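You operate a simulated robot arm through the tools that you are given. There is no shell and no other tool. Be economical: measure what you need, move in short steps, check, and stop when the job is done.

You run a simulated robot arm. Do the job below in one go: nothing can be reset, and whatever is moved stays where it is left.

JOB
Take the thread cone from the top of the purple counter and put it on the upper right shelf of the white bench. Take the blue spool and put it on top of the grey parcel. Open the right blue drawer, put the square pendant in the inside of the right blue drawer and shut the drawer again. Turn the brown knob to 5. Fetch the orange bobbin and set it in the wooden tray. Press the zero button two times. Put the M order card from the top of the long table on the upper left shelf of the white bench and the L order card on the upper right shelf of the orange bench. Any order will do. Set down upright: thread cone, order card.

The check looks at the end state, three seconds after you hand in, the way a careful person would. Anything else that was tipped, shoved, dropped, spilled or broken makes it a failure.

ROBOT AND FRAMES
A 7-joint arm with a fingered hand on a trunk, on a base that drives. Base frame: it is fixed to the floor where the robot stands at the start and does not move with it; the origin is under the middle of the robot, x ahead of it, y to its left, z up; the surface under the hand at the start is at about z = 880. Units: mm, rad, N and s.
With the tool pointing down near the work surface it reaches from about 180 to 740 mm from the robot's upright axis, wherever it stands. Its first joint turns from -2.897 to 2.897 rad. Places, roughly: blue spool [750, 750, 1000]; brown knob [-1400, 3100, 1000]; grey parcel (12x12x10 cm) [700, 1100, 900]; inside of the right blue drawer [400, 1700, 700]; orange bobbin (5x5x4 cm) [-3700, 3100, 800]; order card [-4000, 250, 750]; right blue drawer [300, 1700, 800]; square pendant (5x6x3 cm) [300, 1600, 900]; thread cone (8x8x12 cm) [700, -100, 900]; upper left shelf of the white bench [-3400, 3100, 400]; upper right shelf of the orange bench [-2900, -1400, 400]; upper right shelf of the white bench [-2900, 3100, 400]; wooden tray (42x25x4 cm) [-6300, 2500, 900]; zero button [-4400, 2900, 900]. Payload 4 kg.
The TCP is the grasp point between the finger pads, 28 mm short of the fingertips. In the tool frame z runs along the fingers and y along their closing line. Largest opening 168 mm; the body of the gripper starts 79 mm behind the TCP. The gripper is a hand of 4 fingers: y runs from the thumb to the fingers, the wrist lies at [0, 0, -249] in the tool frame, and closing takes about 1.5 s.
Orientation is that of the tool frame in the base frame, as a unit quaternion [w, x, y, z]. With the fingers straight down and closing along the base's y, the tool's x points along the base's -x, its y along +y and its z along -z.

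CONTROLS
- The arm moves only by the tool step_arm. Its argument "plan" is a list of rows, each an object of numbers (a shift or turn left out is 0, a gripper value left out holds the last): "wx", "wy", "wz": the turn, a rotation vector about the tool's x, y, z in rad; "dx", "dy", "dz": the shift along the tool's x, y, z in mm; "gripper": the closure in counts, from 0 (fully open) to 255 (shut). In form: [{"wx": .., "wy": .., "wz": .., "dx": .., "dy": .., "dz": .., "gripper": ..}, ...]. A call has 1 to 20 rows; each row is the pose to reach, as a shift and turn from the pose commanded when the call began, along the tool's axes at that moment. A row lasts 0.2 s, in which the tool goes at most 50 mm and 0.15 rad; a call with a longer step from one row to the next is refused whole, and so is a gripper value outside its range. A pose out of reach is approached as far as the arm can. The call stops where the force on the tool passes 40 N (or 10 N more than at its start, if that is more) or the arm is blocked; 0.2 s more then pass. The fingers move at their own pace (about 153 mm/s each) and stop on an object; they squeeze with about 30 N. The grip force told is the motor's: it shows also when the fingers shut on nothing. Time passes only in rows, and 0.2 s behind the last, so rows that repeat a pose let the fingers close. The reply holds the time, the measured pose of the TCP, the force on the tool along the base axes, the opening and the grip force, in the units named above and with some noise, with the torque about the TCP (base axes, N m) and any sound that the robot's microphone picked up.
- Cameras (640 x 400 px; columns grow to the right, rows downward): "scene" is now at [22.3, 179.8, 1491.7]; the picture's right is [0.17, -0.99, 0.00], its down [-0.68, -0.12, -0.72] and it looks along [0.71, 0.12, -0.69] (base axes); focal length 265 px, centre (320, 200). "wrist" rides on the gripper at [60, -60, -110] in the tool frame; the picture's right is [0.71, 0.71, 0.00], its down [-0.56, 0.56, -0.61] and it looks along [-0.43, 0.43, 0.79] (tool axes); focal length 265 px, centre (320, 200). There is no depth. A picture from a camera that has moved, and an enlarged one, comes with that camera's place and axes in the base frame and with its lens.
- capture(camera): a new picture of that camera. It takes no simulated time.
- lift_body(by): slides the trunk up (or, below 0, down) by that many mm; the arm and the scene camera ride with it, the base frame stays. It gives what a move gives, with no picture.
- base_move(legs): drives the robot by 1 to 6 legs, each [ahead, turn to the left] in mm and rad, along the robot's own axes; the way and the turn of a leg run together, so that a leg with both is an arc; at most 1500 mm and 3.142 rad a leg. The arm and the cameras ride along, it lands a little off, and it stops where it bumps. It gives what a move gives.
- set_grasp(shape): the hand has 4 fingers and takes this shape, open, in about a second: jaw (thumb against the fingers, like two jaws); tri (thumb and two fingers); tip (a fingertip pinch); poke (one finger out to press); point (the index stretched); flat (the hand flat); cup (the hand cupped); fist (a fist). The gripper value then closes the fingers along that shape, each until it touches; the sizes above hold for jaw. It gives what a move gives, with no picture.
- head_to(pan, tilt): turns the head with the scene camera to pan (to the left, within 2.705 rad either way) and tilt (down, from -0.506 to 1.204), counted from straight ahead of the robot. It gives what a move gives.
- close_up(camera, box): a new picture of the part [left, top, right, bottom] of that camera's present view, enlarged. It takes no simulated time.
- hand_in(): hands the job in; it is judged then, once.

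Go step by step. Nothing tells you exact positions but the pictures and the camera data: compare them with the known pose of the tool, close in by small moves and look again before you grip or let go. The budget is 483 turns and 216 pictures, counting those below and the enlarged ones. Unless the task says otherwise, let go and move clear before handing in, and close with one line.

The tools are called after "Request:" by a JSON object that holds its "name" and its "arguments". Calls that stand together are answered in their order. step_arm: Moves the arm, as the interface text tells. Its arguments: {"type":"object","properties":{"plan":{"type":"array"}},"required":["plan"]} The other tools are called the same way: lift_body (by) slides the trunk up or down; set_grasp (shape) gives the hand a shape; base_move (legs) drives the base; head_to (pan, tilt) turns the head that bears the scene camera; capture (camera) takes a picture; close_up (camera, box) takes an enlarged picture of a part of a camera's view; hand_in () hands the job in.

At the start:

```text
time_s: 0.0
tool_pos: [300.5, 245.0, 1195.7]
tcp_rot: [-0.001, 0.001, 1.0, 0.001]
wrist_force: [-0.2, 0.2, -0.2]
ft_torque: [0.02, 0.01, -0.02]
grip_width: 167.8
gripper_force: 0.0
shape: jaw
trunk travel left (down, up): [-511.0, 79.0]
robot x, y, heading: [-1.2, -0.2, 0.001]
head pan, tilt: [0.169, 0.761]
```

scene: 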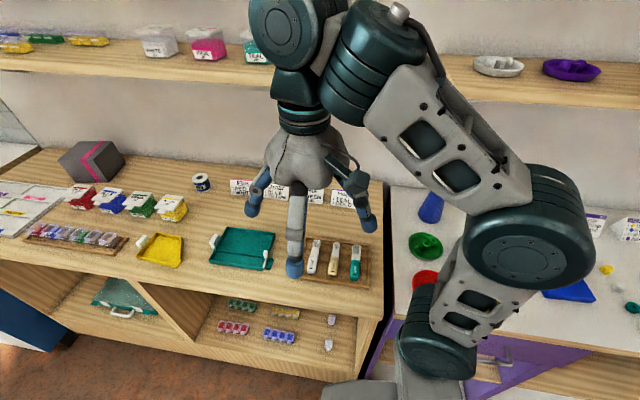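
wrist: 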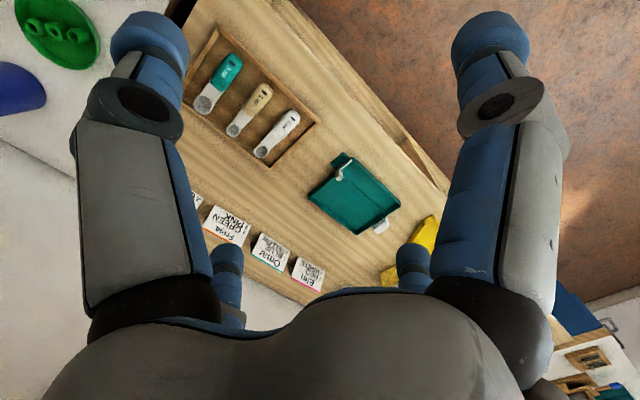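

I see the wooden counter with the spool and parcel ahead-left, and the purple counter with a blue cone on the right. I'll look closer at both areas first.

Request:
{"name": "close_up", "arguments": {"camera": "scene", "box": [20, 120, 260, 270]}}

Request:
{"name": "head_to", "arguments": {"pan": -0.5, "tilt": 0.7}}

Request:
{"name": "capture", "arguments": {"camera": "scene"}}

```text
2.67 times, centred on (140, 195) of scene
camera zoom: at [22.3, 179.8, 1491.7], right [0.17, -0.99, 0.0], down [-0.68, -0.12, -0.72], along [0.71, 0.12, -0.69], focal length 707 px, centre (800, 213)
```

zoom: 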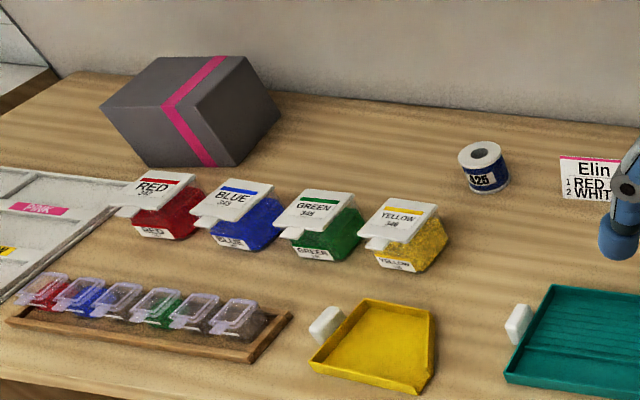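

```text
time_s: 1.1
tool_pos: [301.2, 244.9, 1197.5]
tcp_rot: [0.0, 0.001, 1.0, 0.0]
wrist_force: [-0.5, -0.6, -0.7]
ft_torque: [0.05, -0.01, -0.02]
grip_width: 168.3
gripper_force: 0.1
shape: jaw
trunk travel left (down, up): [-511.0, 79.0]
robot x, y, heading: [1.4, 1.4, 0.006]
head pan, tilt: [-0.499, 0.7]
```

```text
212 pictures are left
camera scene: at [15.7, 125.3, 1496.9], right [-0.48, -0.88, 0.0], down [-0.57, 0.31, -0.76], along [0.67, -0.37, -0.64], focal length 265 px, centre (320, 200)
```

scene: 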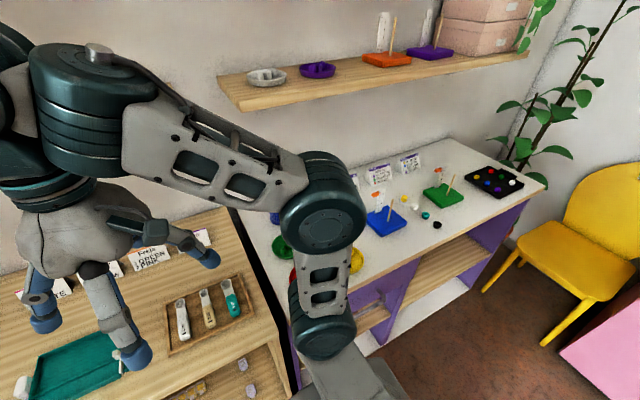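

The spool sits near (640, 700) and the parcel near (700, 1100). I'll drive left along the counter to about y=850 so both are in reach.

Request:
{"name": "base_move", "arguments": {"legs": [[0, 1.565], [850, 0], [0, -1.571]]}}

Request:
{"name": "head_to", "arguments": {"pan": 0.0, "tilt": 0.65}}

Request:
{"name": "capture", "arguments": {"camera": "scene"}}

Request:
{"name": "capture", "arguments": {"camera": "wrist"}}

```text
time_s: 11.1
tool_pos: [-85.9, 1229.6, 1195.0]
tcp_rot: [0.001, -0.523, 0.852, -0.001]
wrist_force: [-0.1, 0.1, -0.4]
ft_torque: [0.0, 0.0, 0.02]
grip_width: 167.8
gripper_force: 0.1
shape: jaw
trunk travel left (down, up): [-511.0, 79.0]
robot x, y, heading: [-3.3, 847.1, 1.106]
head pan, tilt: [-0.499, 0.7]
stopped in leg 3: the robot was blocked; the commanded pose is now the measured one
```

```text
time_s: 12.0
tool_pos: [-85.4, 1229.6, 1195.3]
tcp_rot: [0.0, -0.522, 0.853, 0.0]
wrist_force: [-0.4, -0.5, -0.2]
ft_torque: [0.02, 0.0, -0.02]
grip_width: 167.9
gripper_force: 0.1
shape: jaw
trunk travel left (down, up): [-511.0, 79.0]
robot x, y, heading: [-3.4, 852.2, 1.106]
head pan, tilt: [0.0, 0.649]
```

```text
211 pictures are left
camera scene: at [-137.5, 949.2, 1501.2], right [0.89, -0.45, 0.0], down [-0.27, -0.54, -0.8], along [0.36, 0.71, -0.6], focal length 265 px, centre (320, 200)
```

scene: 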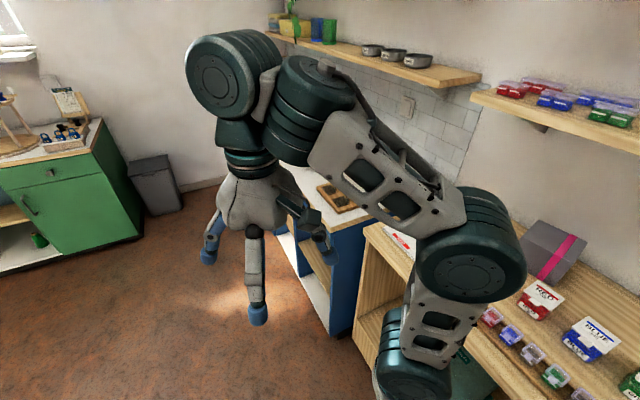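

```text
210 pictures are left
camera wrist: at [-59.4, 1148.8, 1305.6], right [-0.95, -0.31, 0.0], down [-0.24, 0.75, 0.61], along [-0.19, 0.58, -0.79], focal length 265 px, centre (320, 200)
```

wrist: 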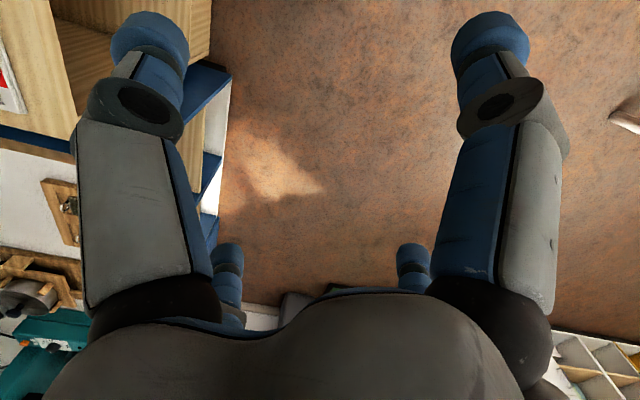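

The turn was blocked by something low at the counter. I'll back away from the counter, then face it and check.

Request:
{"name": "base_move", "arguments": {"legs": [[0, 1.57], [170, 0], [0, -2.67]]}}

Request:
{"name": "head_to", "arguments": {"pan": 0.0, "tilt": 0.9}}

Request:
{"name": "capture", "arguments": {"camera": "scene"}}

```text
time_s: 16.3
tool_pos: [-383.3, 779.8, 1194.6]
tcp_rot: [0.0, 0.97, -0.244, -0.001]
wrist_force: [-0.4, -0.2, -0.5]
ft_torque: [0.02, 0.01, 0.01]
grip_width: 168.1
gripper_force: 0.0
shape: jaw
trunk travel left (down, up): [-511.0, 79.0]
robot x, y, heading: [-18.4, 823.8, 2.65]
head pan, tilt: [0.0, 0.649]
stopped in leg 1: the robot was blocked; the commanded pose is now the measured one
```

```text
time_s: 17.1
tool_pos: [-382.5, 779.1, 1196.8]
tcp_rot: [0.001, 0.97, -0.244, 0.0]
wrist_force: [-0.2, -0.1, 1.0]
ft_torque: [0.0, -0.01, -0.01]
grip_width: 168.2
gripper_force: 0.1
shape: jaw
trunk travel left (down, up): [-511.0, 79.0]
robot x, y, heading: [-19.3, 823.9, 2.655]
head pan, tilt: [0.0, 0.901]
```

```text
209 pictures are left
camera scene: at [-105.9, 687.5, 1480.8], right [0.47, 0.88, 0.0], down [0.69, -0.36, -0.62], along [-0.55, 0.29, -0.78], focal length 265 px, centre (320, 200)
```

scene: 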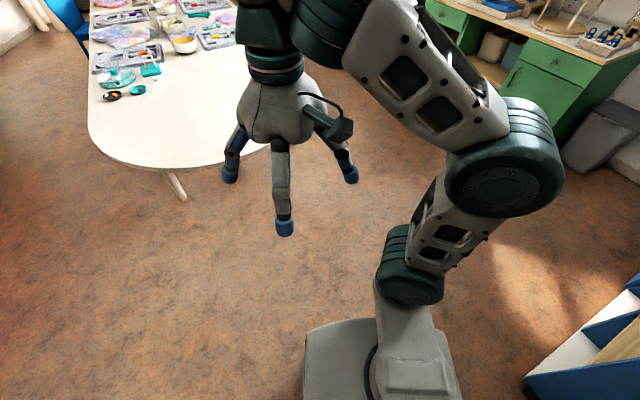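

The base is longish and its rear corner is catching the counter. I'll drive away first, then turn to face it and come back in.

Request:
{"name": "base_move", "arguments": {"legs": [[230, 0], [0, -2.65], [150, 0]]}}

Request:
{"name": "capture", "arguments": {"camera": "scene"}}

```text
time_s: 26.1
tool_pos: [235.2, 1138.4, 1196.0]
tcp_rot: [-0.001, 0.006, 1.0, 0.001]
wrist_force: [-0.3, 0.1, -0.6]
ft_torque: [0.0, 0.0, -0.01]
grip_width: 167.9
gripper_force: 0.0
shape: jaw
trunk travel left (down, up): [-511.0, 79.0]
robot x, y, heading: [-69.5, 931.8, -0.0]
head pan, tilt: [0.0, 0.901]
```

```text
208 pictures are left
camera scene: at [-51.9, 1094.4, 1480.7], right [0.0, -1.0, 0.0], down [-0.78, 0.0, -0.62], along [0.62, 0.0, -0.78], focal length 265 px, centre (320, 200)
```

scene: 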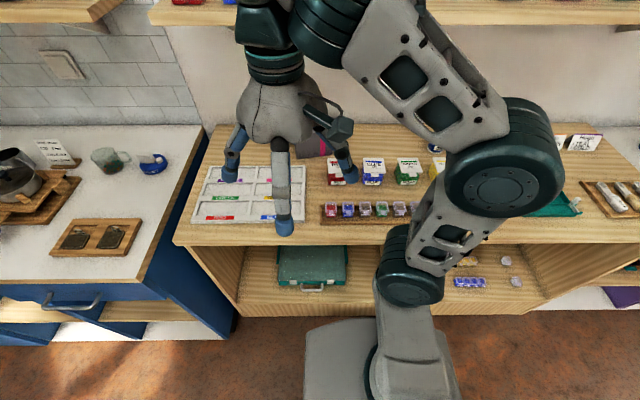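

I have a clear view. The wall shelf overhangs at about x≥600, z≈1280, so I need a tilted approach. First I'll see how the hand's four fingers sit when it closes.

Request:
{"name": "step_arm", "arguments": {"plan": [{"gripper": 130}, {"gripper": 130}, {"gripper": 130}, {"gripper": 130}, {"gripper": 130}, {"gripper": 130}]}}

Request:
{"name": "capture", "arguments": {"camera": "wrist"}}

Request:
{"name": "close_up", "arguments": {"camera": "scene", "box": [180, 60, 420, 260]}}

```text
time_s: 27.5
tool_pos: [234.6, 1138.9, 1196.0]
tcp_rot: [0.0, 0.006, 1.0, 0.0]
wrist_force: [-1.0, 0.1, 0.6]
ft_torque: [0.01, 0.02, 0.01]
grip_width: 83.0
gripper_force: 0.1
shape: jaw
trunk travel left (down, up): [-511.0, 79.0]
robot x, y, heading: [-72.6, 937.6, -0.005]
head pan, tilt: [0.0, 0.901]
```

```text
207 pictures are left
camera wrist: at [172.1, 1079.5, 1305.3], right [-0.7, 0.72, 0.0], down [0.56, 0.55, 0.61], along [0.44, 0.43, -0.79], focal length 265 px, centre (320, 200)
```

wrist: 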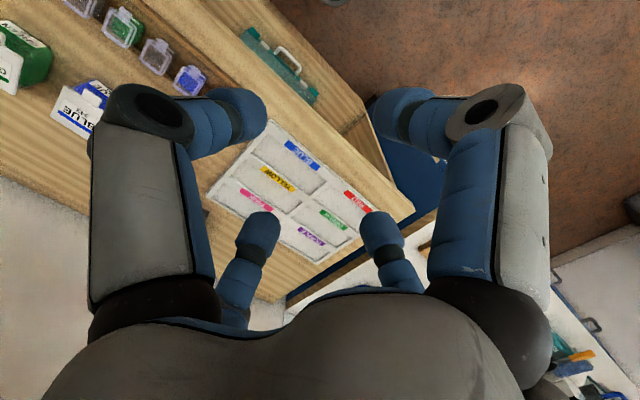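

```text
2.00 times, centred on (300, 160) of scene
camera zoom: at [-52.5, 1094.3, 1480.7], right [0.0, -1.0, 0.0], down [-0.78, 0.0, -0.62], along [0.62, 0.0, -0.78], focal length 530 px, centre (360, 280)
```

zoom: 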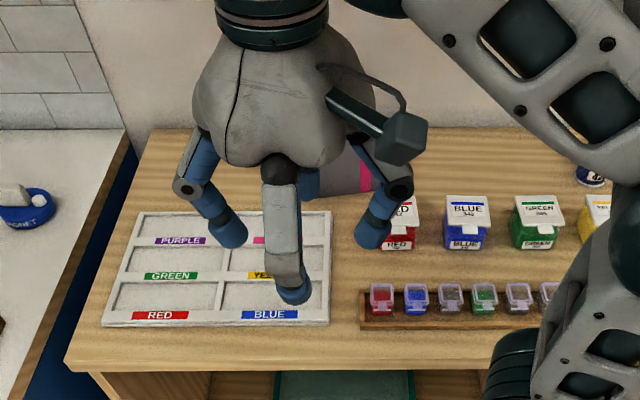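

The four fingers close crosswise in jaw. I'll look at the tip shape, which may leave fewer fingers in the way.

Request:
{"name": "set_grasp", "arguments": {"shape": "tip"}}

Request:
{"name": "capture", "arguments": {"camera": "wrist"}}

Request:
{"name": "close_up", "arguments": {"camera": "scene", "box": [180, 60, 420, 260]}}

Request:
{"name": "step_arm", "arguments": {"plan": [{"gripper": 180}, {"gripper": 180}, {"gripper": 180}, {"gripper": 180}, {"gripper": 180}, {"gripper": 180}]}}

Request:
{"name": "capture", "arguments": {"camera": "wrist"}}

Request:
{"name": "close_up", "arguments": {"camera": "scene", "box": [180, 60, 420, 260]}}

```text
time_s: 28.4
tool_pos: [233.6, 1139.7, 1195.3]
tcp_rot: [0.0, 0.007, 1.0, 0.0]
wrist_force: [-0.1, 0.1, 0.5]
ft_torque: [-0.02, -0.04, -0.02]
grip_width: 168.1
gripper_force: 0.0
shape: tip
trunk travel left (down, up): [-511.0, 79.0]
robot x, y, heading: [-73.3, 931.1, 0.001]
head pan, tilt: [0.0, 0.901]
```

```text
205 pictures are left
camera wrist: at [172.1, 1079.5, 1305.3], right [-0.7, 0.72, 0.0], down [0.56, 0.55, 0.61], along [0.44, 0.43, -0.79], focal length 265 px, centre (320, 200)
```

wrist: 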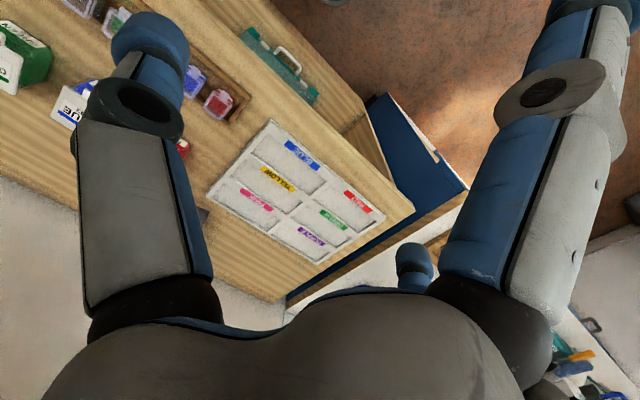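

```text
2.00 times, centred on (300, 160) of scene
camera zoom: at [-52.5, 1094.3, 1480.7], right [0.0, -1.0, 0.0], down [-0.78, 0.0, -0.62], along [0.62, 0.0, -0.78], focal length 530 px, centre (360, 280)
```

zoom: 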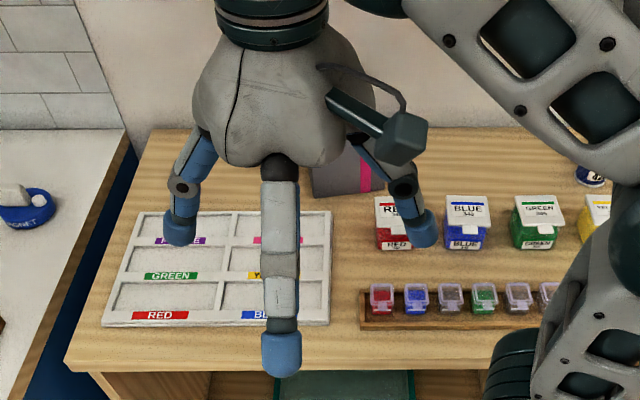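

```text
time_s: 29.8
tool_pos: [235.2, 1138.9, 1196.5]
tcp_rot: [0.0, 0.007, 1.0, 0.0]
wrist_force: [0.2, 0.3, -0.5]
ft_torque: [0.01, 0.03, -0.01]
grip_width: 49.7
gripper_force: 0.0
shape: tip
trunk travel left (down, up): [-511.0, 79.0]
robot x, y, heading: [-70.4, 932.9, -0.007]
head pan, tilt: [0.0, 0.901]
```

```text
203 pictures are left
camera wrist: at [172.1, 1079.5, 1305.3], right [-0.7, 0.72, 0.0], down [0.56, 0.55, 0.61], along [0.44, 0.43, -0.79], focal length 265 px, centre (320, 200)
```

wrist: 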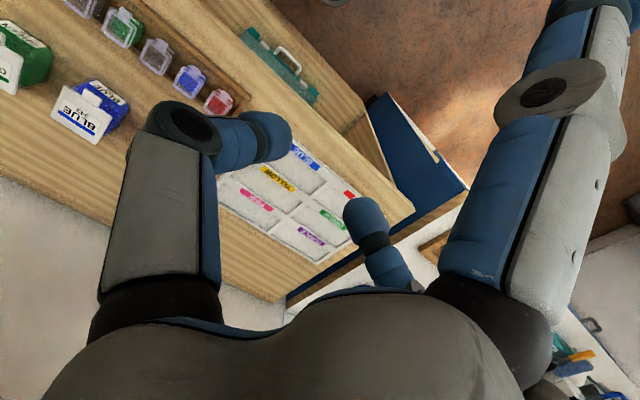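

```text
2.00 times, centred on (300, 160) of scene
camera zoom: at [-52.5, 1094.3, 1480.7], right [0.0, -1.0, 0.0], down [-0.78, 0.0, -0.62], along [0.62, 0.0, -0.78], focal length 530 px, centre (360, 280)
```

zoom: 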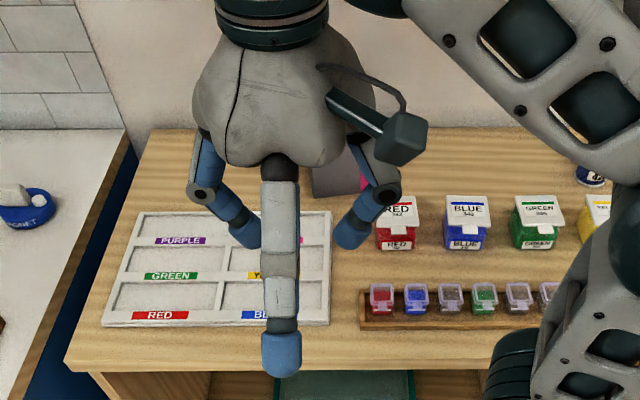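

Tip pinches along y with two fingers splayed, while jaw is a four-way grasp. I'll use jaw partly open with a 25° forward tilt, drive a bit closer, and hover before the spool.

Request:
{"name": "set_grasp", "arguments": {"shape": "jaw"}}

Request:
{"name": "base_move", "arguments": {"legs": [[60, 0]]}}

Request:
{"name": "step_arm", "arguments": {"plan": [{"dx": -20, "dy": -36, "dz": 5, "wy": -0.05, "gripper": 100}, {"dx": -42, "dy": -70, "dz": 10, "wy": -0.1, "gripper": 100}, {"dx": -64, "dy": -106, "dz": 20, "wy": -0.15, "gripper": 100}, {"dx": -85, "dy": -140, "dz": 30, "wy": -0.2, "gripper": 100}, {"dx": -106, "dy": -176, "dz": 40, "wy": -0.25, "gripper": 100}, {"dx": -128, "dy": -210, "dz": 50, "wy": -0.3, "gripper": 100}, {"dx": -150, "dy": -246, "dz": 60, "wy": -0.35, "gripper": 100}, {"dx": -170, "dy": -280, "dz": 70, "wy": -0.4, "gripper": 100}, {"dx": -190, "dy": -316, "dz": 80, "wy": -0.436, "gripper": 100}, {"dx": -212, "dy": -350, "dz": 90, "wy": -0.436, "gripper": 100}, {"dx": -233, "dy": -386, "dz": 100, "wy": -0.436, "gripper": 100}, {"dx": -254, "dy": -420, "dz": 110, "wy": -0.436, "gripper": 100}, {"dx": -265, "dy": -438, "dz": 116, "wy": -0.436, "gripper": 100}]}}

Request:
{"name": "capture", "arguments": {"camera": "wrist"}}

Request:
{"name": "capture", "arguments": {"camera": "scene"}}

```text
time_s: 30.7
tool_pos: [233.7, 1138.6, 1196.6]
tcp_rot: [0.001, 0.006, 1.0, 0.0]
wrist_force: [0.6, 0.1, -0.1]
ft_torque: [-0.01, 0.0, 0.0]
grip_width: 167.7
gripper_force: 0.1
shape: jaw
trunk travel left (down, up): [-511.0, 79.0]
robot x, y, heading: [-66.7, 928.7, 0.002]
head pan, tilt: [0.0, 0.901]
```

```text
time_s: 31.6
tool_pos: [294.4, 1138.7, 1196.0]
tcp_rot: [-0.001, 0.006, 1.0, 0.0]
wrist_force: [0.2, 0.2, 0.6]
ft_torque: [0.0, 0.02, -0.01]
grip_width: 168.0
gripper_force: 0.0
shape: jaw
trunk travel left (down, up): [-511.0, 79.0]
robot x, y, heading: [-10.8, 929.2, -0.006]
head pan, tilt: [0.0, 0.901]
```

```text
time_s: 34.4
tool_pos: [553.2, 696.0, 1080.0]
tcp_rot: [0.216, 0.006, 0.976, -0.002]
wrist_force: [-0.1, -0.2, 0.4]
ft_torque: [0.03, 0.01, 0.03]
grip_width: 102.8
gripper_force: 0.0
shape: jaw
trunk travel left (down, up): [-511.0, 79.0]
robot x, y, heading: [-9.6, 930.2, -0.003]
head pan, tilt: [0.0, 0.901]
```

```text
201 pictures are left
camera wrist: at [451.5, 637.1, 1154.2], right [-0.63, 0.71, -0.3], down [0.25, 0.56, 0.79], along [0.73, 0.43, -0.53], focal length 265 px, centre (320, 200)
```

wrist: 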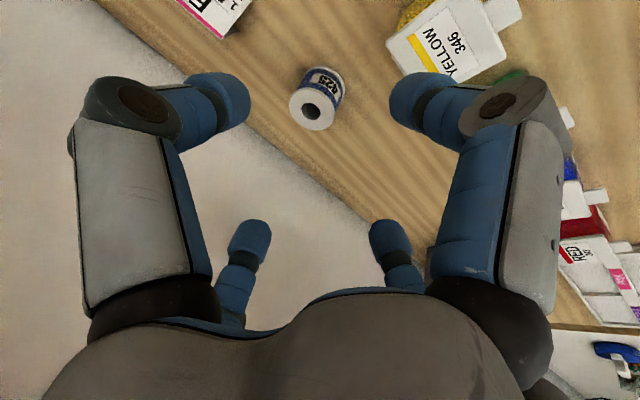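

```text
200 pictures are left
camera scene: at [7.6, 1093.6, 1480.8], right [0.0, -1.0, 0.0], down [-0.78, 0.0, -0.62], along [0.62, 0.0, -0.78], focal length 265 px, centre (320, 200)
```

scene: 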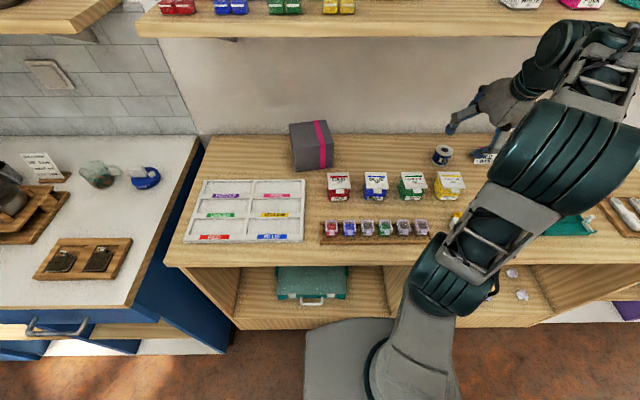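

Triangulating both views puts the spool at about (642, 701), with its top around z≈938. I'll close to an 85 mm opening and come in lower, then check.

Request:
{"name": "step_arm", "arguments": {"plan": [{"dx": -3, "dy": 3, "dz": 46, "gripper": 126}, {"dx": -9, "dy": 6, "dz": 92, "gripper": 126}, {"dx": -20, "dy": 6, "dz": 120, "gripper": 126}, {"dx": -30, "dy": 6, "dz": 146, "gripper": 126}, {"dx": -30, "dy": 6, "dz": 146, "gripper": 126}]}}

Request:
{"name": "capture", "arguments": {"camera": "wrist"}}

Request:
{"name": "capture", "arguments": {"camera": "scene"}}

```text
time_s: 35.6
tool_pos: [643.3, 702.3, 960.5]
tcp_rot: [0.216, 0.006, 0.976, -0.001]
wrist_force: [0.4, -0.4, -0.5]
ft_torque: [0.01, 0.01, -0.01]
grip_width: 85.4
gripper_force: 0.0
shape: jaw
trunk travel left (down, up): [-511.0, 79.0]
robot x, y, heading: [-9.2, 929.7, -0.007]
head pan, tilt: [0.0, 0.901]
```

```text
199 pictures are left
camera wrist: at [541.2, 643.3, 1034.9], right [-0.63, 0.71, -0.3], down [0.25, 0.56, 0.79], along [0.73, 0.43, -0.53], focal length 265 px, centre (320, 200)
```

wrist: 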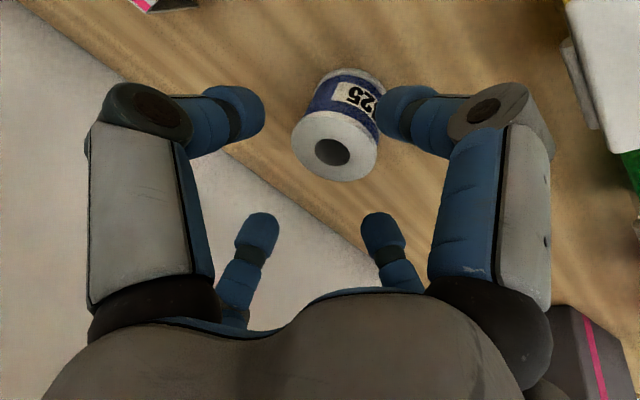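

```text
198 pictures are left
camera scene: at [7.6, 1093.9, 1480.7], right [0.0, -1.0, 0.0], down [-0.78, 0.0, -0.62], along [0.62, 0.0, -0.78], focal length 265 px, centre (320, 200)
```

scene: 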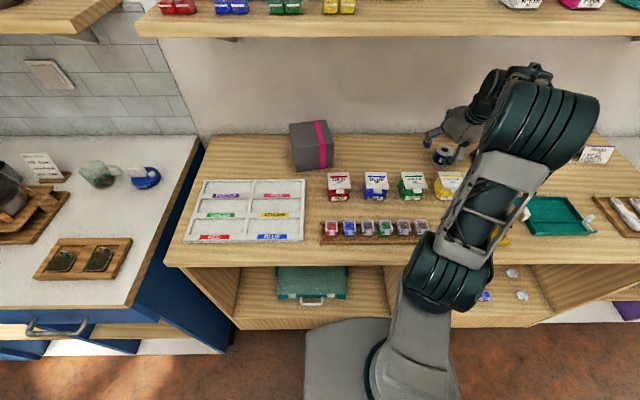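

The spool is about 48 mm across at roughly (638, 697), so I'll lower over it and close slowly.

Request:
{"name": "step_arm", "arguments": {"plan": [{"dx": 5, "dy": -5, "dz": 8, "gripper": 130}, {"dx": 12, "dy": -5, "dz": 18, "gripper": 134}, {"dx": 18, "dy": -5, "dz": 27, "gripper": 136}, {"dx": 18, "dy": -5, "dz": 27, "gripper": 136}]}}

Request:
{"name": "capture", "arguments": {"camera": "wrist"}}

Request:
{"name": "close_up", "arguments": {"camera": "scene", "box": [380, 60, 540, 200]}}

```text
time_s: 36.6
tool_pos: [637.3, 697.6, 928.3]
tcp_rot: [0.217, 0.007, 0.976, -0.002]
wrist_force: [0.0, -0.2, 0.3]
ft_torque: [0.0, 0.01, -0.01]
grip_width: 78.9
gripper_force: 0.1
shape: jaw
trunk travel left (down, up): [-511.0, 79.0]
robot x, y, heading: [-8.1, 934.1, -0.002]
head pan, tilt: [0.0, 0.901]
```

```text
197 pictures are left
camera wrist: at [534.4, 639.2, 1002.4], right [-0.63, 0.71, -0.3], down [0.25, 0.56, 0.79], along [0.73, 0.43, -0.53], focal length 265 px, centre (320, 200)
```

wrist: 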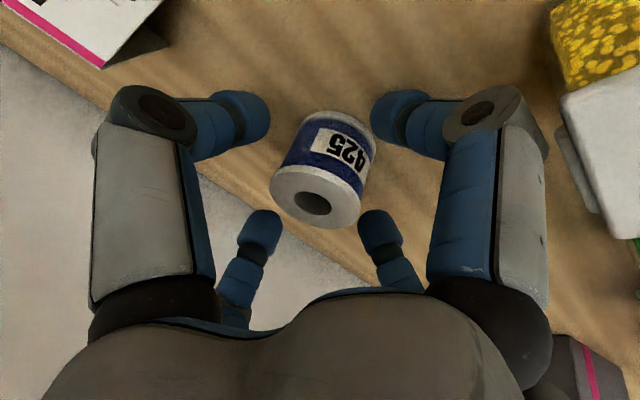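

```text
2.86 times, centred on (460, 130) of scene
camera zoom: at [7.4, 1094.0, 1480.7], right [0.0, -1.0, 0.0], down [-0.78, 0.0, -0.62], along [0.62, 0.0, -0.78], focal length 757 px, centre (-80, 400)
```

zoom: 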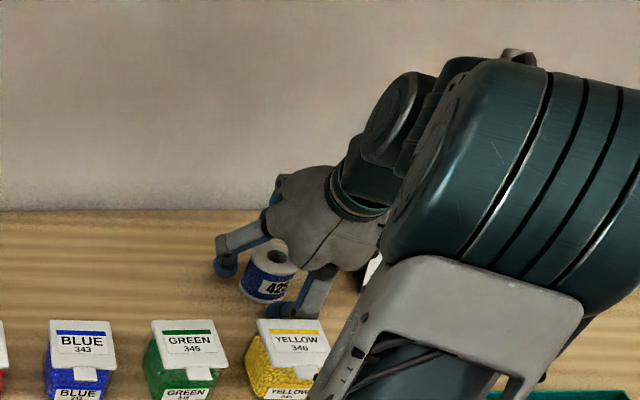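

The spool stands centred between the four fingertips, so I'll close the hand.

Request:
{"name": "step_arm", "arguments": {"plan": [{"gripper": 150}, {"gripper": 165}, {"gripper": 180}, {"gripper": 195}, {"gripper": 210}, {"gripper": 225}, {"gripper": 225}, {"gripper": 225}]}}

Request:
{"name": "capture", "arguments": {"camera": "wrist"}}

Request:
{"name": "close_up", "arguments": {"camera": "scene", "box": [260, 90, 400, 200]}}

```text
time_s: 38.4
tool_pos: [636.8, 698.0, 929.3]
tcp_rot: [0.217, 0.006, 0.976, -0.002]
wrist_force: [-1.8, -0.4, 4.0]
ft_torque: [0.0, 0.15, 0.02]
grip_width: 45.4
gripper_force: 29.8
shape: jaw
trunk travel left (down, up): [-511.0, 79.0]
robot x, y, heading: [-12.4, 926.5, -0.004]
head pan, tilt: [0.0, 0.901]
```

```text
195 pictures are left
camera wrist: at [534.1, 639.2, 1002.9], right [-0.63, 0.71, -0.3], down [0.25, 0.56, 0.79], along [0.73, 0.43, -0.53], focal length 265 px, centre (320, 200)
```

wrist: 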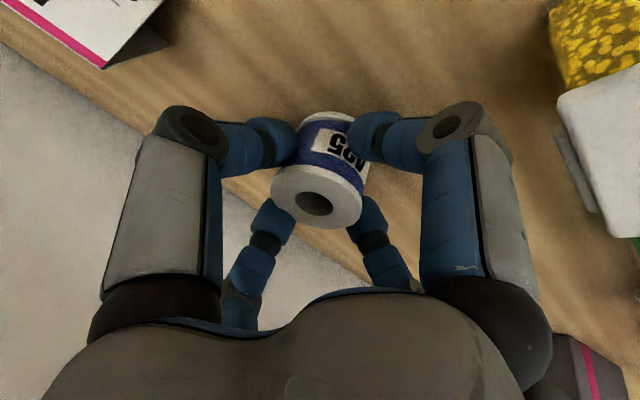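

```text
3.64 times, centred on (330, 145) of scene
camera zoom: at [6.9, 1094.1, 1480.7], right [0.0, -1.0, 0.0], down [-0.78, 0.0, -0.62], along [0.62, 0.0, -0.78], focal length 964 px, centre (284, 400)
```

zoom: 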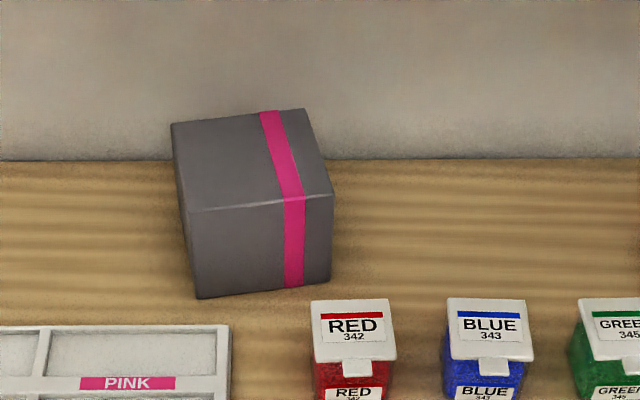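

The grip holds, but at this tilt my wrist would meet the shelf when placing on the parcel. I'll open, tilt 15° more and regrip.

Request:
{"name": "step_arm", "arguments": {"plan": [{"gripper": 136}, {"gripper": 136}, {"gripper": 136}, {"dx": -3, "dz": -6, "wy": -0.05}, {"dx": -5, "dz": -10, "wy": -0.1}, {"dx": -5, "dz": -10, "wy": -0.18}, {"dx": -5, "dz": -10, "wy": -0.262}, {"dx": -5, "dz": -10, "wy": -0.262}]}}

Request:
{"name": "capture", "arguments": {"camera": "wrist"}}

```text
time_s: 40.2
tool_pos: [637.2, 697.5, 939.7]
tcp_rot: [0.342, 0.006, 0.94, -0.002]
wrist_force: [-0.9, 1.0, -0.2]
ft_torque: [-0.01, 0.01, 0.02]
grip_width: 78.3
gripper_force: 0.0
shape: jaw
trunk travel left (down, up): [-511.0, 79.0]
robot x, y, heading: [-11.7, 929.0, -0.004]
head pan, tilt: [0.0, 0.901]
```

```text
193 pictures are left
camera wrist: at [519.3, 638.9, 984.9], right [-0.53, 0.71, -0.45], down [0.04, 0.56, 0.83], along [0.85, 0.42, -0.32], focal length 265 px, centre (320, 200)
```

wrist: 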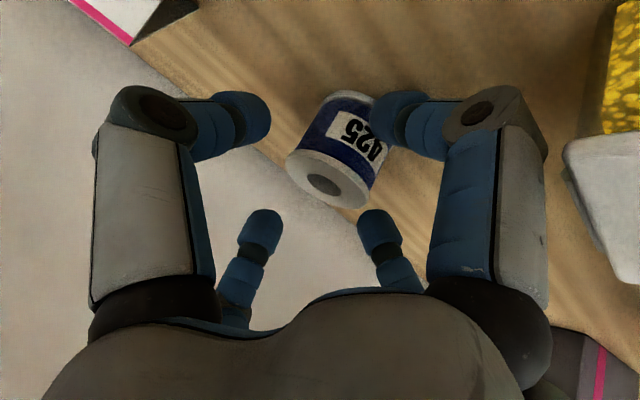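

I'll lower slightly and close again.

Request:
{"name": "step_arm", "arguments": {"plan": [{"dx": 4, "dz": 2, "gripper": 136}, {"dx": 8.2, "dz": 3.6, "gripper": 136}, {"dx": 8.2, "dz": 3.6, "gripper": 155}, {"dx": 8.2, "dz": 3.6, "gripper": 170}, {"dx": 8.2, "dz": 3.6, "gripper": 190}, {"dx": 8.2, "dz": 3.6, "gripper": 210}, {"dx": 8.2, "dz": 3.6, "gripper": 225}, {"dx": 8.2, "dz": 3.6, "gripper": 225}, {"dx": 8.2, "dz": 3.6, "gripper": 225}]}}

Request:
{"name": "capture", "arguments": {"camera": "wrist"}}

```text
time_s: 42.2
tool_pos: [633.4, 695.7, 935.7]
tcp_rot: [0.346, 0.006, 0.938, -0.004]
wrist_force: [3.0, -2.7, 21.2]
ft_torque: [-0.09, -0.49, -0.08]
grip_width: 24.8
gripper_force: 30.1
shape: jaw
trunk travel left (down, up): [-511.0, 79.0]
robot x, y, heading: [-6.3, 932.4, -0.005]
head pan, tilt: [0.0, 0.901]
```

```text
192 pictures are left
camera wrist: at [514.6, 637.3, 979.4], right [-0.53, 0.71, -0.46], down [0.03, 0.56, 0.83], along [0.85, 0.42, -0.32], focal length 265 px, centre (320, 200)
```

wrist: 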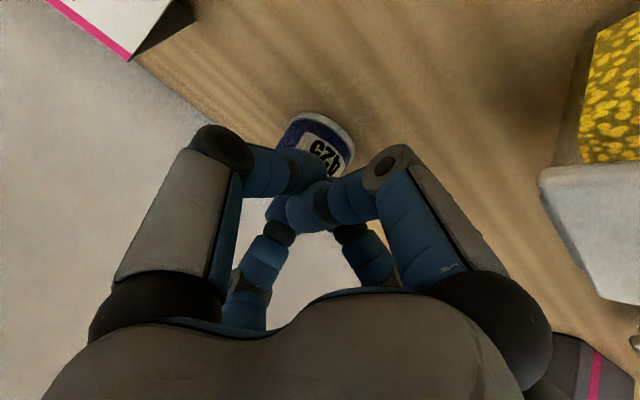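

The fingers slid over the spool's top rather than around it. I'll open and rise straight back, then look.

Request:
{"name": "step_arm", "arguments": {"plan": [{"gripper": 200}, {"gripper": 170}, {"gripper": 136}, {"gripper": 126}, {"gripper": 126, "dx": -13, "dz": -15}, {"gripper": 126, "dx": -26, "dz": -31}]}}

Request:
{"name": "capture", "arguments": {"camera": "wrist"}}

Request:
{"name": "close_up", "arguments": {"camera": "scene", "box": [380, 80, 540, 200]}}

```text
time_s: 43.6
tool_pos: [633.9, 695.6, 971.9]
tcp_rot: [0.341, 0.006, 0.94, -0.001]
wrist_force: [0.3, -1.3, 0.8]
ft_torque: [-0.02, 0.0, -0.03]
grip_width: 84.4
gripper_force: 0.1
shape: jaw
trunk travel left (down, up): [-511.0, 79.0]
robot x, y, heading: [-5.6, 929.4, -0.005]
head pan, tilt: [0.0, 0.901]
```

```text
191 pictures are left
camera wrist: at [515.8, 636.4, 1017.4], right [-0.53, 0.71, -0.45], down [0.04, 0.56, 0.83], along [0.84, 0.42, -0.33], focal length 265 px, centre (320, 200)
```

wrist: 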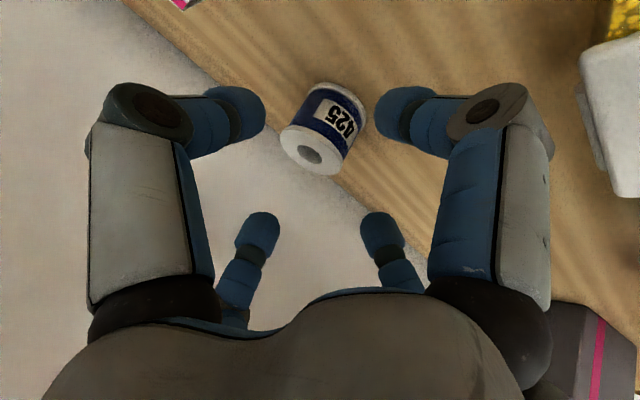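

```text
3.33 times, centred on (460, 140) of scene
camera zoom: at [7.3, 1094.0, 1480.7], right [0.0, -1.0, 0.0], down [-0.78, 0.0, -0.62], along [0.62, 0.0, -0.78], focal length 884 px, centre (-147, 400)
```

zoom: 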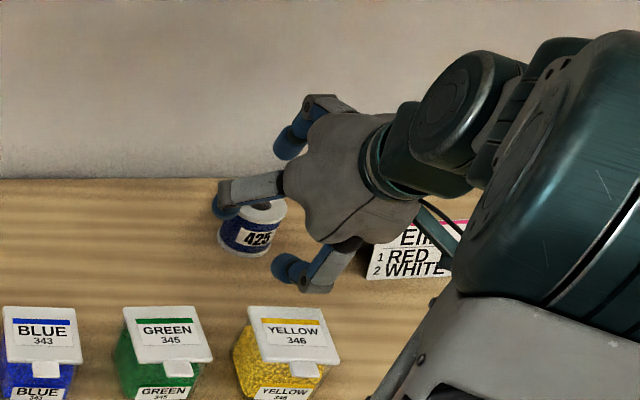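

The spool still stands, now about (680, 701). I'll roll the hand 45° so fingers straddle it diagonally, which should allow a steeper tilted grip.

Request:
{"name": "step_arm", "arguments": {"plan": [{"dx": -19, "dz": -23, "wy": 0.05}, {"dx": -19, "dz": -23, "wy": 0.087}]}}

Request:
{"name": "step_arm", "arguments": {"plan": [{"wz": -0.14}, {"wz": -0.28}, {"wz": -0.42}, {"wz": -0.56}, {"wz": -0.7}, {"wz": -0.785}, {"wz": -0.785}]}}

Request:
{"name": "capture", "arguments": {"camera": "wrist"}}

Request:
{"name": "capture", "arguments": {"camera": "scene"}}

```text
time_s: 44.2
tool_pos: [632.6, 696.8, 1000.5]
tcp_rot: [0.299, 0.006, 0.954, -0.002]
wrist_force: [-0.3, -1.2, -1.0]
ft_torque: [0.02, -0.03, 0.01]
grip_width: 84.3
gripper_force: 0.0
shape: jaw
trunk travel left (down, up): [-511.0, 79.0]
robot x, y, heading: [-13.0, 927.9, -0.003]
head pan, tilt: [0.0, 0.901]
```

```text
time_s: 45.8
tool_pos: [635.0, 697.0, 1000.9]
tcp_rot: [0.277, -0.36, 0.883, -0.117]
wrist_force: [-0.3, 0.5, 0.3]
ft_torque: [0.04, -0.01, 0.03]
grip_width: 84.3
gripper_force: 0.2
shape: jaw
trunk travel left (down, up): [-511.0, 79.0]
robot x, y, heading: [-9.5, 930.8, 0.002]
head pan, tilt: [0.0, 0.901]
```

```text
189 pictures are left
camera wrist: at [569.3, 612.9, 1090.9], right [-0.82, 0.01, -0.57], down [-0.34, 0.79, 0.5], along [0.46, 0.61, -0.65], focal length 265 px, centre (320, 200)
```

wrist: 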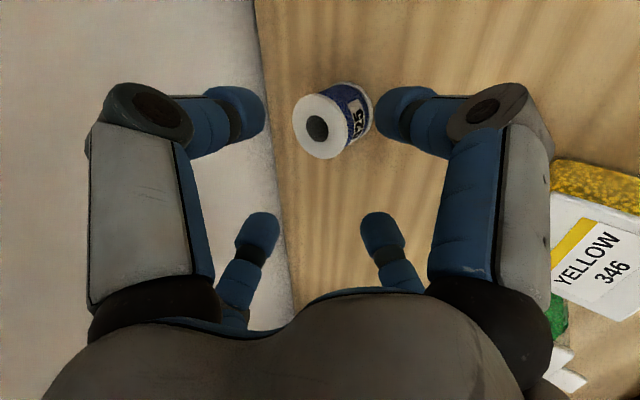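

```text
188 pictures are left
camera scene: at [7.4, 1094.0, 1480.7], right [0.0, -1.0, 0.0], down [-0.78, 0.0, -0.62], along [0.62, 0.0, -0.78], focal length 265 px, centre (320, 200)
```

scene: 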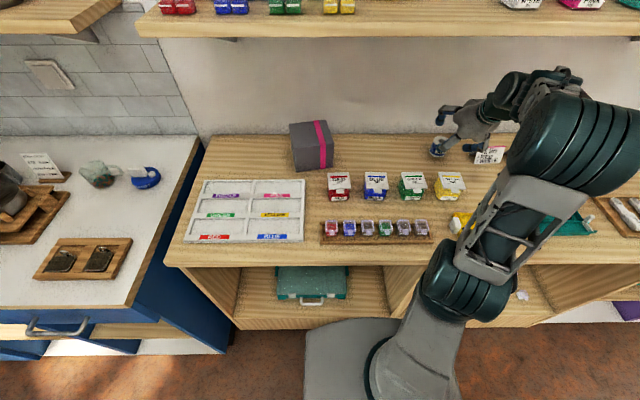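

A diagonal grip at this tilt would slip again; a 30° tilt with the crosswise grip is the best compromise. I'll roll back and set 30°.

Request:
{"name": "step_arm", "arguments": {"plan": [{"wz": 0.14}, {"wz": 0.28}, {"wz": 0.42}, {"wz": 0.56}, {"wz": 0.7}, {"wz": 0.785}, {"wz": 0.785}]}}

Request:
{"name": "step_arm", "arguments": {"plan": [{"wy": 0.087, "dx": -10, "dz": 30}, {"wy": 0.087, "dx": -20, "dz": 58}, {"wy": 0.087, "dx": -20, "dz": 58, "gripper": 140}]}}

Request:
{"name": "capture", "arguments": {"camera": "wrist"}}

```text
time_s: 47.4
tool_pos: [634.3, 697.6, 1002.7]
tcp_rot: [0.3, 0.006, 0.954, -0.001]
wrist_force: [0.4, 0.1, -0.4]
ft_torque: [-0.02, 0.02, -0.01]
grip_width: 84.8
gripper_force: 0.0
shape: jaw
trunk travel left (down, up): [-511.0, 79.0]
robot x, y, heading: [-11.4, 927.6, -0.006]
head pan, tilt: [0.0, 0.901]
```

```text
time_s: 48.2
tool_pos: [682.3, 697.2, 966.9]
tcp_rot: [0.259, 0.007, 0.966, -0.002]
wrist_force: [0.5, 0.0, 1.1]
ft_torque: [-0.02, 0.02, 0.02]
grip_width: 76.3
gripper_force: 0.0
shape: jaw
trunk travel left (down, up): [-511.0, 79.0]
robot x, y, heading: [-9.7, 929.1, -0.001]
head pan, tilt: [0.0, 0.901]
```

```text
187 pictures are left
camera wrist: at [574.0, 638.9, 1031.0], right [-0.6, 0.71, -0.35], down [0.18, 0.56, 0.81], along [0.78, 0.42, -0.47], focal length 265 px, centre (320, 200)
```

wrist: 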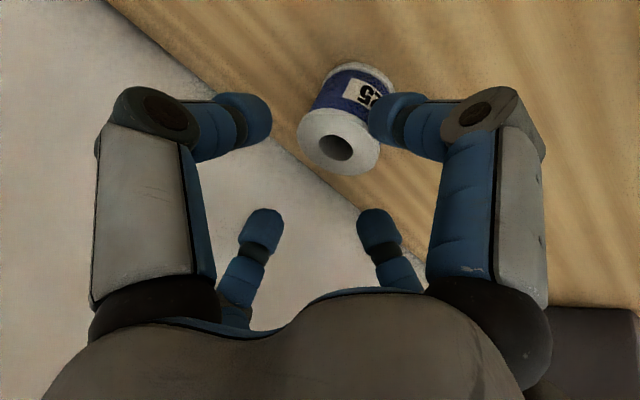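

Spool top centre reads about (683, 693). I'll lower over it, then check before closing.

Request:
{"name": "step_arm", "arguments": {"plan": [{"dx": 8, "dy": -4, "dz": 10, "gripper": 140}, {"dx": 16, "dy": -4, "dz": 21, "gripper": 140}, {"dx": 23.8, "dy": -4, "dz": 31.3, "gripper": 145}, {"dx": 23.8, "dy": -4, "dz": 31.3, "gripper": 150}, {"dx": 23.8, "dy": -4, "dz": 31.3, "gripper": 150}]}}

Request:
{"name": "capture", "arguments": {"camera": "wrist"}}

```text
time_s: 49.4
tool_pos: [676.7, 695.0, 926.2]
tcp_rot: [0.258, 0.005, 0.966, -0.001]
wrist_force: [-0.2, -0.4, 2.5]
ft_torque: [-0.01, 0.15, 0.0]
grip_width: 69.1
gripper_force: 0.1
shape: jaw
trunk travel left (down, up): [-511.0, 79.0]
robot x, y, heading: [-10.1, 930.1, 0.0]
head pan, tilt: [0.0, 0.901]
```

```text
186 pictures are left
camera wrist: at [568.9, 634.5, 991.5], right [-0.6, 0.71, -0.35], down [0.18, 0.56, 0.81], along [0.78, 0.42, -0.47], focal length 265 px, centre (320, 200)
```

wrist: 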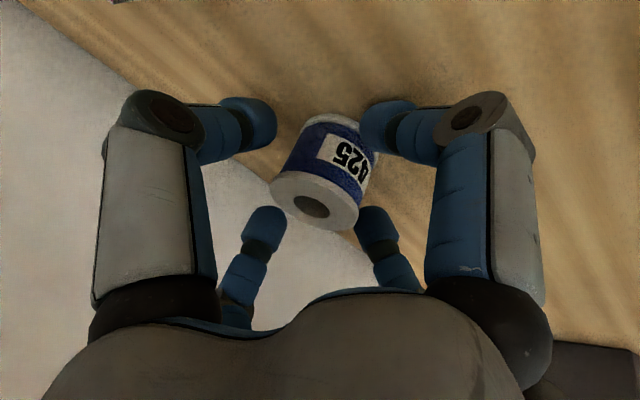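

This matches the earlier good grasp geometry, so I'll close.

Request:
{"name": "step_arm", "arguments": {"plan": [{"gripper": 160}, {"gripper": 170}, {"gripper": 180}, {"gripper": 195}, {"gripper": 210}, {"gripper": 225}, {"gripper": 225}, {"gripper": 225}]}}

Request:
{"name": "capture", "arguments": {"camera": "wrist"}}

```text
time_s: 51.2
tool_pos: [677.4, 693.4, 927.0]
tcp_rot: [0.259, 0.006, 0.966, -0.002]
wrist_force: [-1.8, 0.6, 3.1]
ft_torque: [0.04, 0.14, -0.02]
grip_width: 46.3
gripper_force: 30.0
shape: jaw
trunk travel left (down, up): [-511.0, 79.0]
robot x, y, heading: [-9.4, 933.4, -0.003]
head pan, tilt: [0.0, 0.901]
```

```text
185 pictures are left
camera wrist: at [568.8, 634.8, 991.6], right [-0.6, 0.71, -0.35], down [0.18, 0.56, 0.81], along [0.78, 0.42, -0.47], focal length 265 px, centre (320, 200)
```

wrist: 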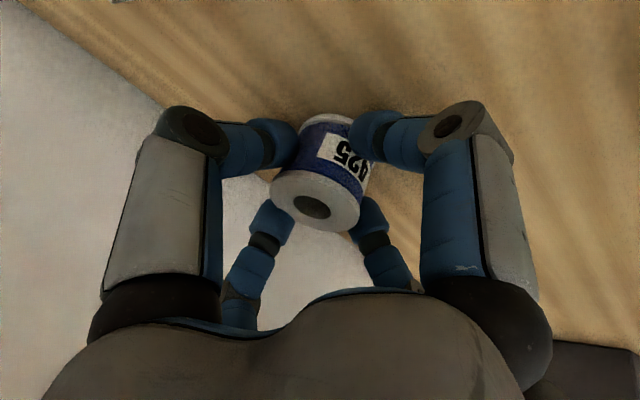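

The spool is held. I'll lift it up and back, then carry it over to the parcel.

Request:
{"name": "step_arm", "arguments": {"plan": [{"dx": -10, "dz": -17}, {"dx": -20, "dz": -35}, {"dx": -15, "dz": -75}, {"dx": -8, "dz": -115}, {"dx": 0, "dz": -154}, {"dx": 0, "dy": 45, "dz": -154}, {"dx": 0, "dy": 90, "dz": -154}, {"dx": 0, "dy": 135, "dz": -154}, {"dx": 0, "dy": 180, "dz": -154}, {"dx": 0, "dy": 225, "dz": -154}, {"dx": 0, "dy": 270, "dz": -154}, {"dx": 0, "dy": 315, "dz": -154}, {"dx": 0, "dy": 360, "dz": -154}, {"dx": 0, "dy": 400, "dz": -154}, {"dx": 0, "dy": 426, "dz": -154}]}}

Request:
{"name": "capture", "arguments": {"camera": "wrist"}}

Request:
{"name": "capture", "arguments": {"camera": "scene"}}

```text
time_s: 54.4
tool_pos: [604.4, 1119.4, 1057.5]
tcp_rot: [0.259, 0.006, 0.966, -0.001]
wrist_force: [0.2, 0.2, 0.0]
ft_torque: [-0.03, 0.01, -0.01]
grip_width: 45.9
gripper_force: 29.6
shape: jaw
trunk travel left (down, up): [-511.0, 79.0]
robot x, y, heading: [-9.0, 928.1, -0.002]
head pan, tilt: [0.0, 0.901]
```

```text
184 pictures are left
camera wrist: at [495.5, 1059.9, 1122.4], right [-0.6, 0.71, -0.35], down [0.18, 0.56, 0.81], along [0.78, 0.42, -0.47], focal length 265 px, centre (320, 200)
```

wrist: 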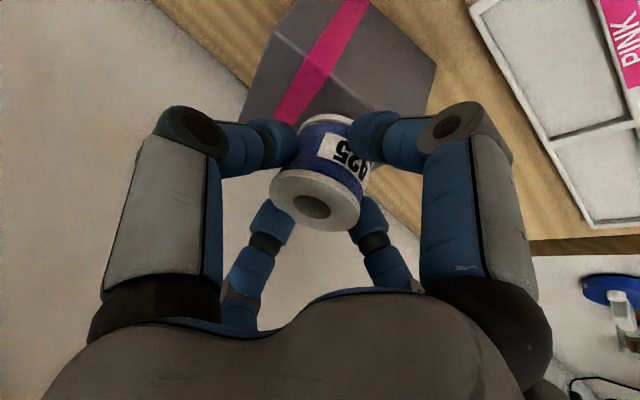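

```text
183 pictures are left
camera scene: at [7.4, 1094.6, 1480.7], right [0.0, -1.0, 0.0], down [-0.78, 0.0, -0.62], along [0.62, 0.0, -0.78], focal length 265 px, centre (320, 200)
```

scene: 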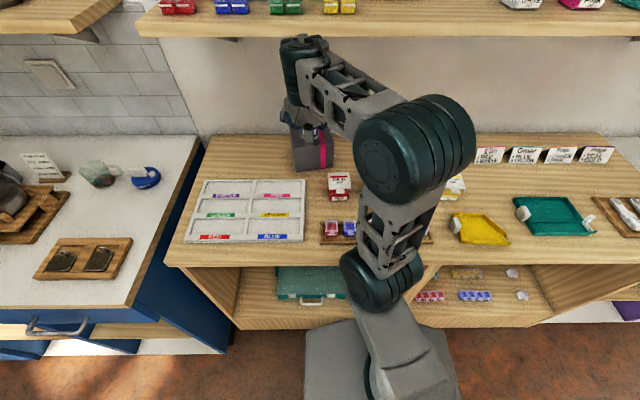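

The parcel top is centred near (662, 1122). I'll lower in front, slide forward, and come down gently onto it.

Request:
{"name": "step_arm", "arguments": {"plan": [{"dx": 5, "dz": 9}, {"dx": 10.5, "dz": 18.2}, {"dx": -3, "dz": 26}, {"dx": -17.2, "dz": 34.2}, {"dx": -15.7, "dz": 36.8}, {"dx": -14.2, "dz": 39.4}]}}

Request:
{"name": "close_up", "arguments": {"camera": "scene", "box": [260, 20, 400, 200]}}

Request:
{"name": "capture", "arguments": {"camera": "wrist"}}

```text
time_s: 55.8
tool_pos: [637.0, 1119.3, 1032.5]
tcp_rot: [0.259, 0.005, 0.966, -0.002]
wrist_force: [0.6, -0.4, -0.8]
ft_torque: [0.01, -0.01, 0.02]
grip_width: 46.1
gripper_force: 30.0
shape: jaw
trunk travel left (down, up): [-511.0, 79.0]
robot x, y, heading: [-11.7, 927.2, -0.003]
head pan, tilt: [0.0, 0.901]
```

```text
2.22 times, centred on (330, 110) of scene
camera zoom: at [7.4, 1094.2, 1480.7], right [0.0, -1.0, 0.0], down [-0.78, 0.0, -0.62], along [0.62, 0.0, -0.78], focal length 589 px, centre (298, 400)
```

zoom: 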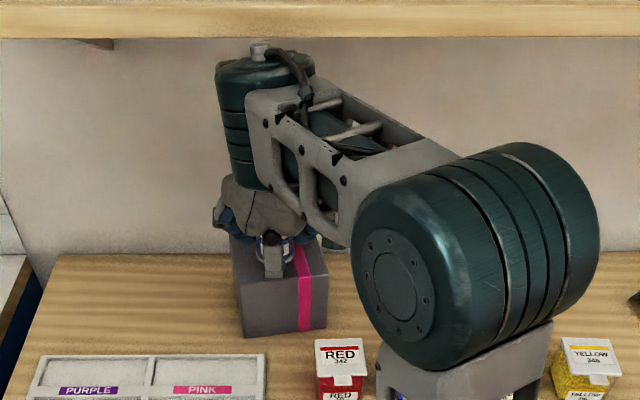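

```text
181 pictures are left
camera wrist: at [529.1, 1060.4, 1097.2], right [-0.6, 0.71, -0.35], down [0.18, 0.56, 0.81], along [0.78, 0.42, -0.47], focal length 265 px, centre (320, 200)
```

wrist: 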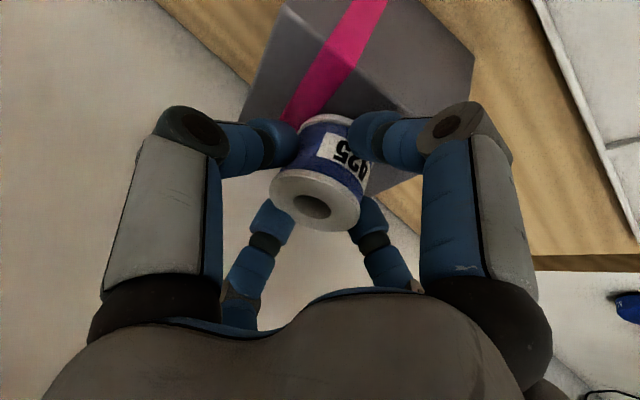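

It's above the parcel top and clear of the shelf. I'll lower in 2 mm steps until light contact.

Request:
{"name": "step_arm", "arguments": {"plan": [{"dx": 1, "dz": 1.7}, {"dx": 2, "dz": 3.4}, {"dx": 2.5, "dz": 4.3}]}}

```text
time_s: 56.6
tool_pos: [638.5, 1119.5, 1027.6]
tcp_rot: [0.259, 0.007, 0.966, -0.002]
wrist_force: [0.4, -1.0, -0.6]
ft_torque: [-0.04, 0.01, -0.02]
grip_width: 45.9
gripper_force: 30.2
shape: jaw
trunk travel left (down, up): [-511.0, 79.0]
robot x, y, heading: [-8.7, 926.8, -0.005]
head pan, tilt: [0.0, 0.901]
```

Request:
{"name": "step_arm", "arguments": {"plan": [{"dx": 0.8, "dz": 1.3}, {"dx": 1.5, "dz": 2.6}, {"dx": 1.5, "dz": 2.6}]}}

```text
time_s: 57.4
tool_pos: [638.2, 1118.9, 1026.5]
tcp_rot: [0.26, 0.005, 0.966, -0.001]
wrist_force: [1.2, -0.1, 13.0]
ft_torque: [0.02, 0.2, 0.0]
grip_width: 46.4
gripper_force: 29.8
shape: jaw
trunk travel left (down, up): [-511.0, 79.0]
robot x, y, heading: [-10.6, 929.5, -0.003]
head pan, tilt: [0.0, 0.901]
```

Contact made. I'll open the fingers and withdraw backwards along the tool axis.

Request:
{"name": "step_arm", "arguments": {"plan": [{"dx": -0.5, "dz": -0.8, "gripper": 180}, {"dx": -0.5, "dz": -0.8, "gripper": 140}, {"dx": -0.5, "dz": -0.8, "gripper": 125}, {"dx": -0.5, "dz": -0.8, "gripper": 125}, {"dz": -20, "gripper": 125}, {"dz": -45, "gripper": 125}, {"dx": 20, "dz": -80, "gripper": 125}, {"dx": 40, "dz": -110, "gripper": 125}]}}

Request:
{"name": "capture", "arguments": {"camera": "wrist"}}

Request:
{"name": "close_up", "arguments": {"camera": "scene", "box": [260, 20, 400, 200]}}

```text
time_s: 59.2
tool_pos: [544.5, 1120.3, 1099.9]
tcp_rot: [0.259, 0.006, 0.966, -0.002]
wrist_force: [0.9, 0.5, 0.5]
ft_torque: [-0.01, -0.01, 0.02]
grip_width: 85.4
gripper_force: 0.1
shape: jaw
trunk travel left (down, up): [-511.0, 79.0]
robot x, y, heading: [-8.5, 934.5, -0.0]
head pan, tilt: [0.0, 0.901]
```

```text
180 pictures are left
camera wrist: at [435.8, 1062.2, 1165.3], right [-0.6, 0.71, -0.35], down [0.18, 0.56, 0.81], along [0.78, 0.42, -0.47], focal length 265 px, centre (320, 200)
```

wrist: 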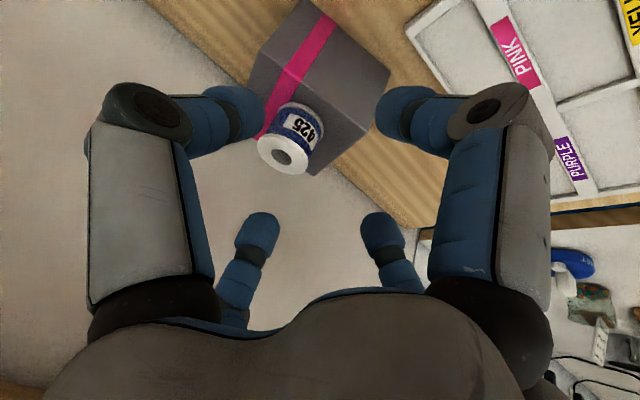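

```text
2.22 times, centred on (330, 110) of scene
camera zoom: at [6.8, 1094.3, 1480.7], right [0.0, -1.0, 0.0], down [-0.78, 0.0, -0.62], along [0.62, 0.0, -0.78], focal length 589 px, centre (298, 400)
```

zoom: 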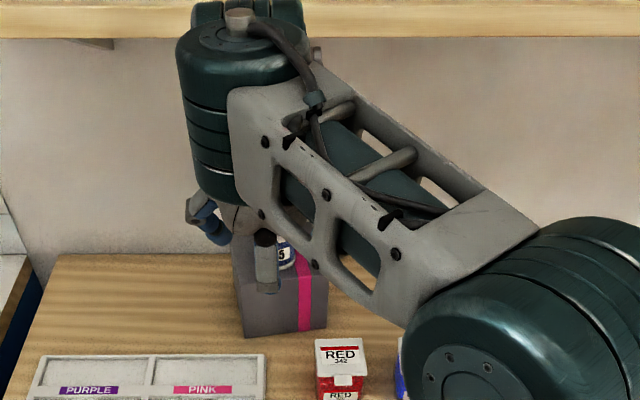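

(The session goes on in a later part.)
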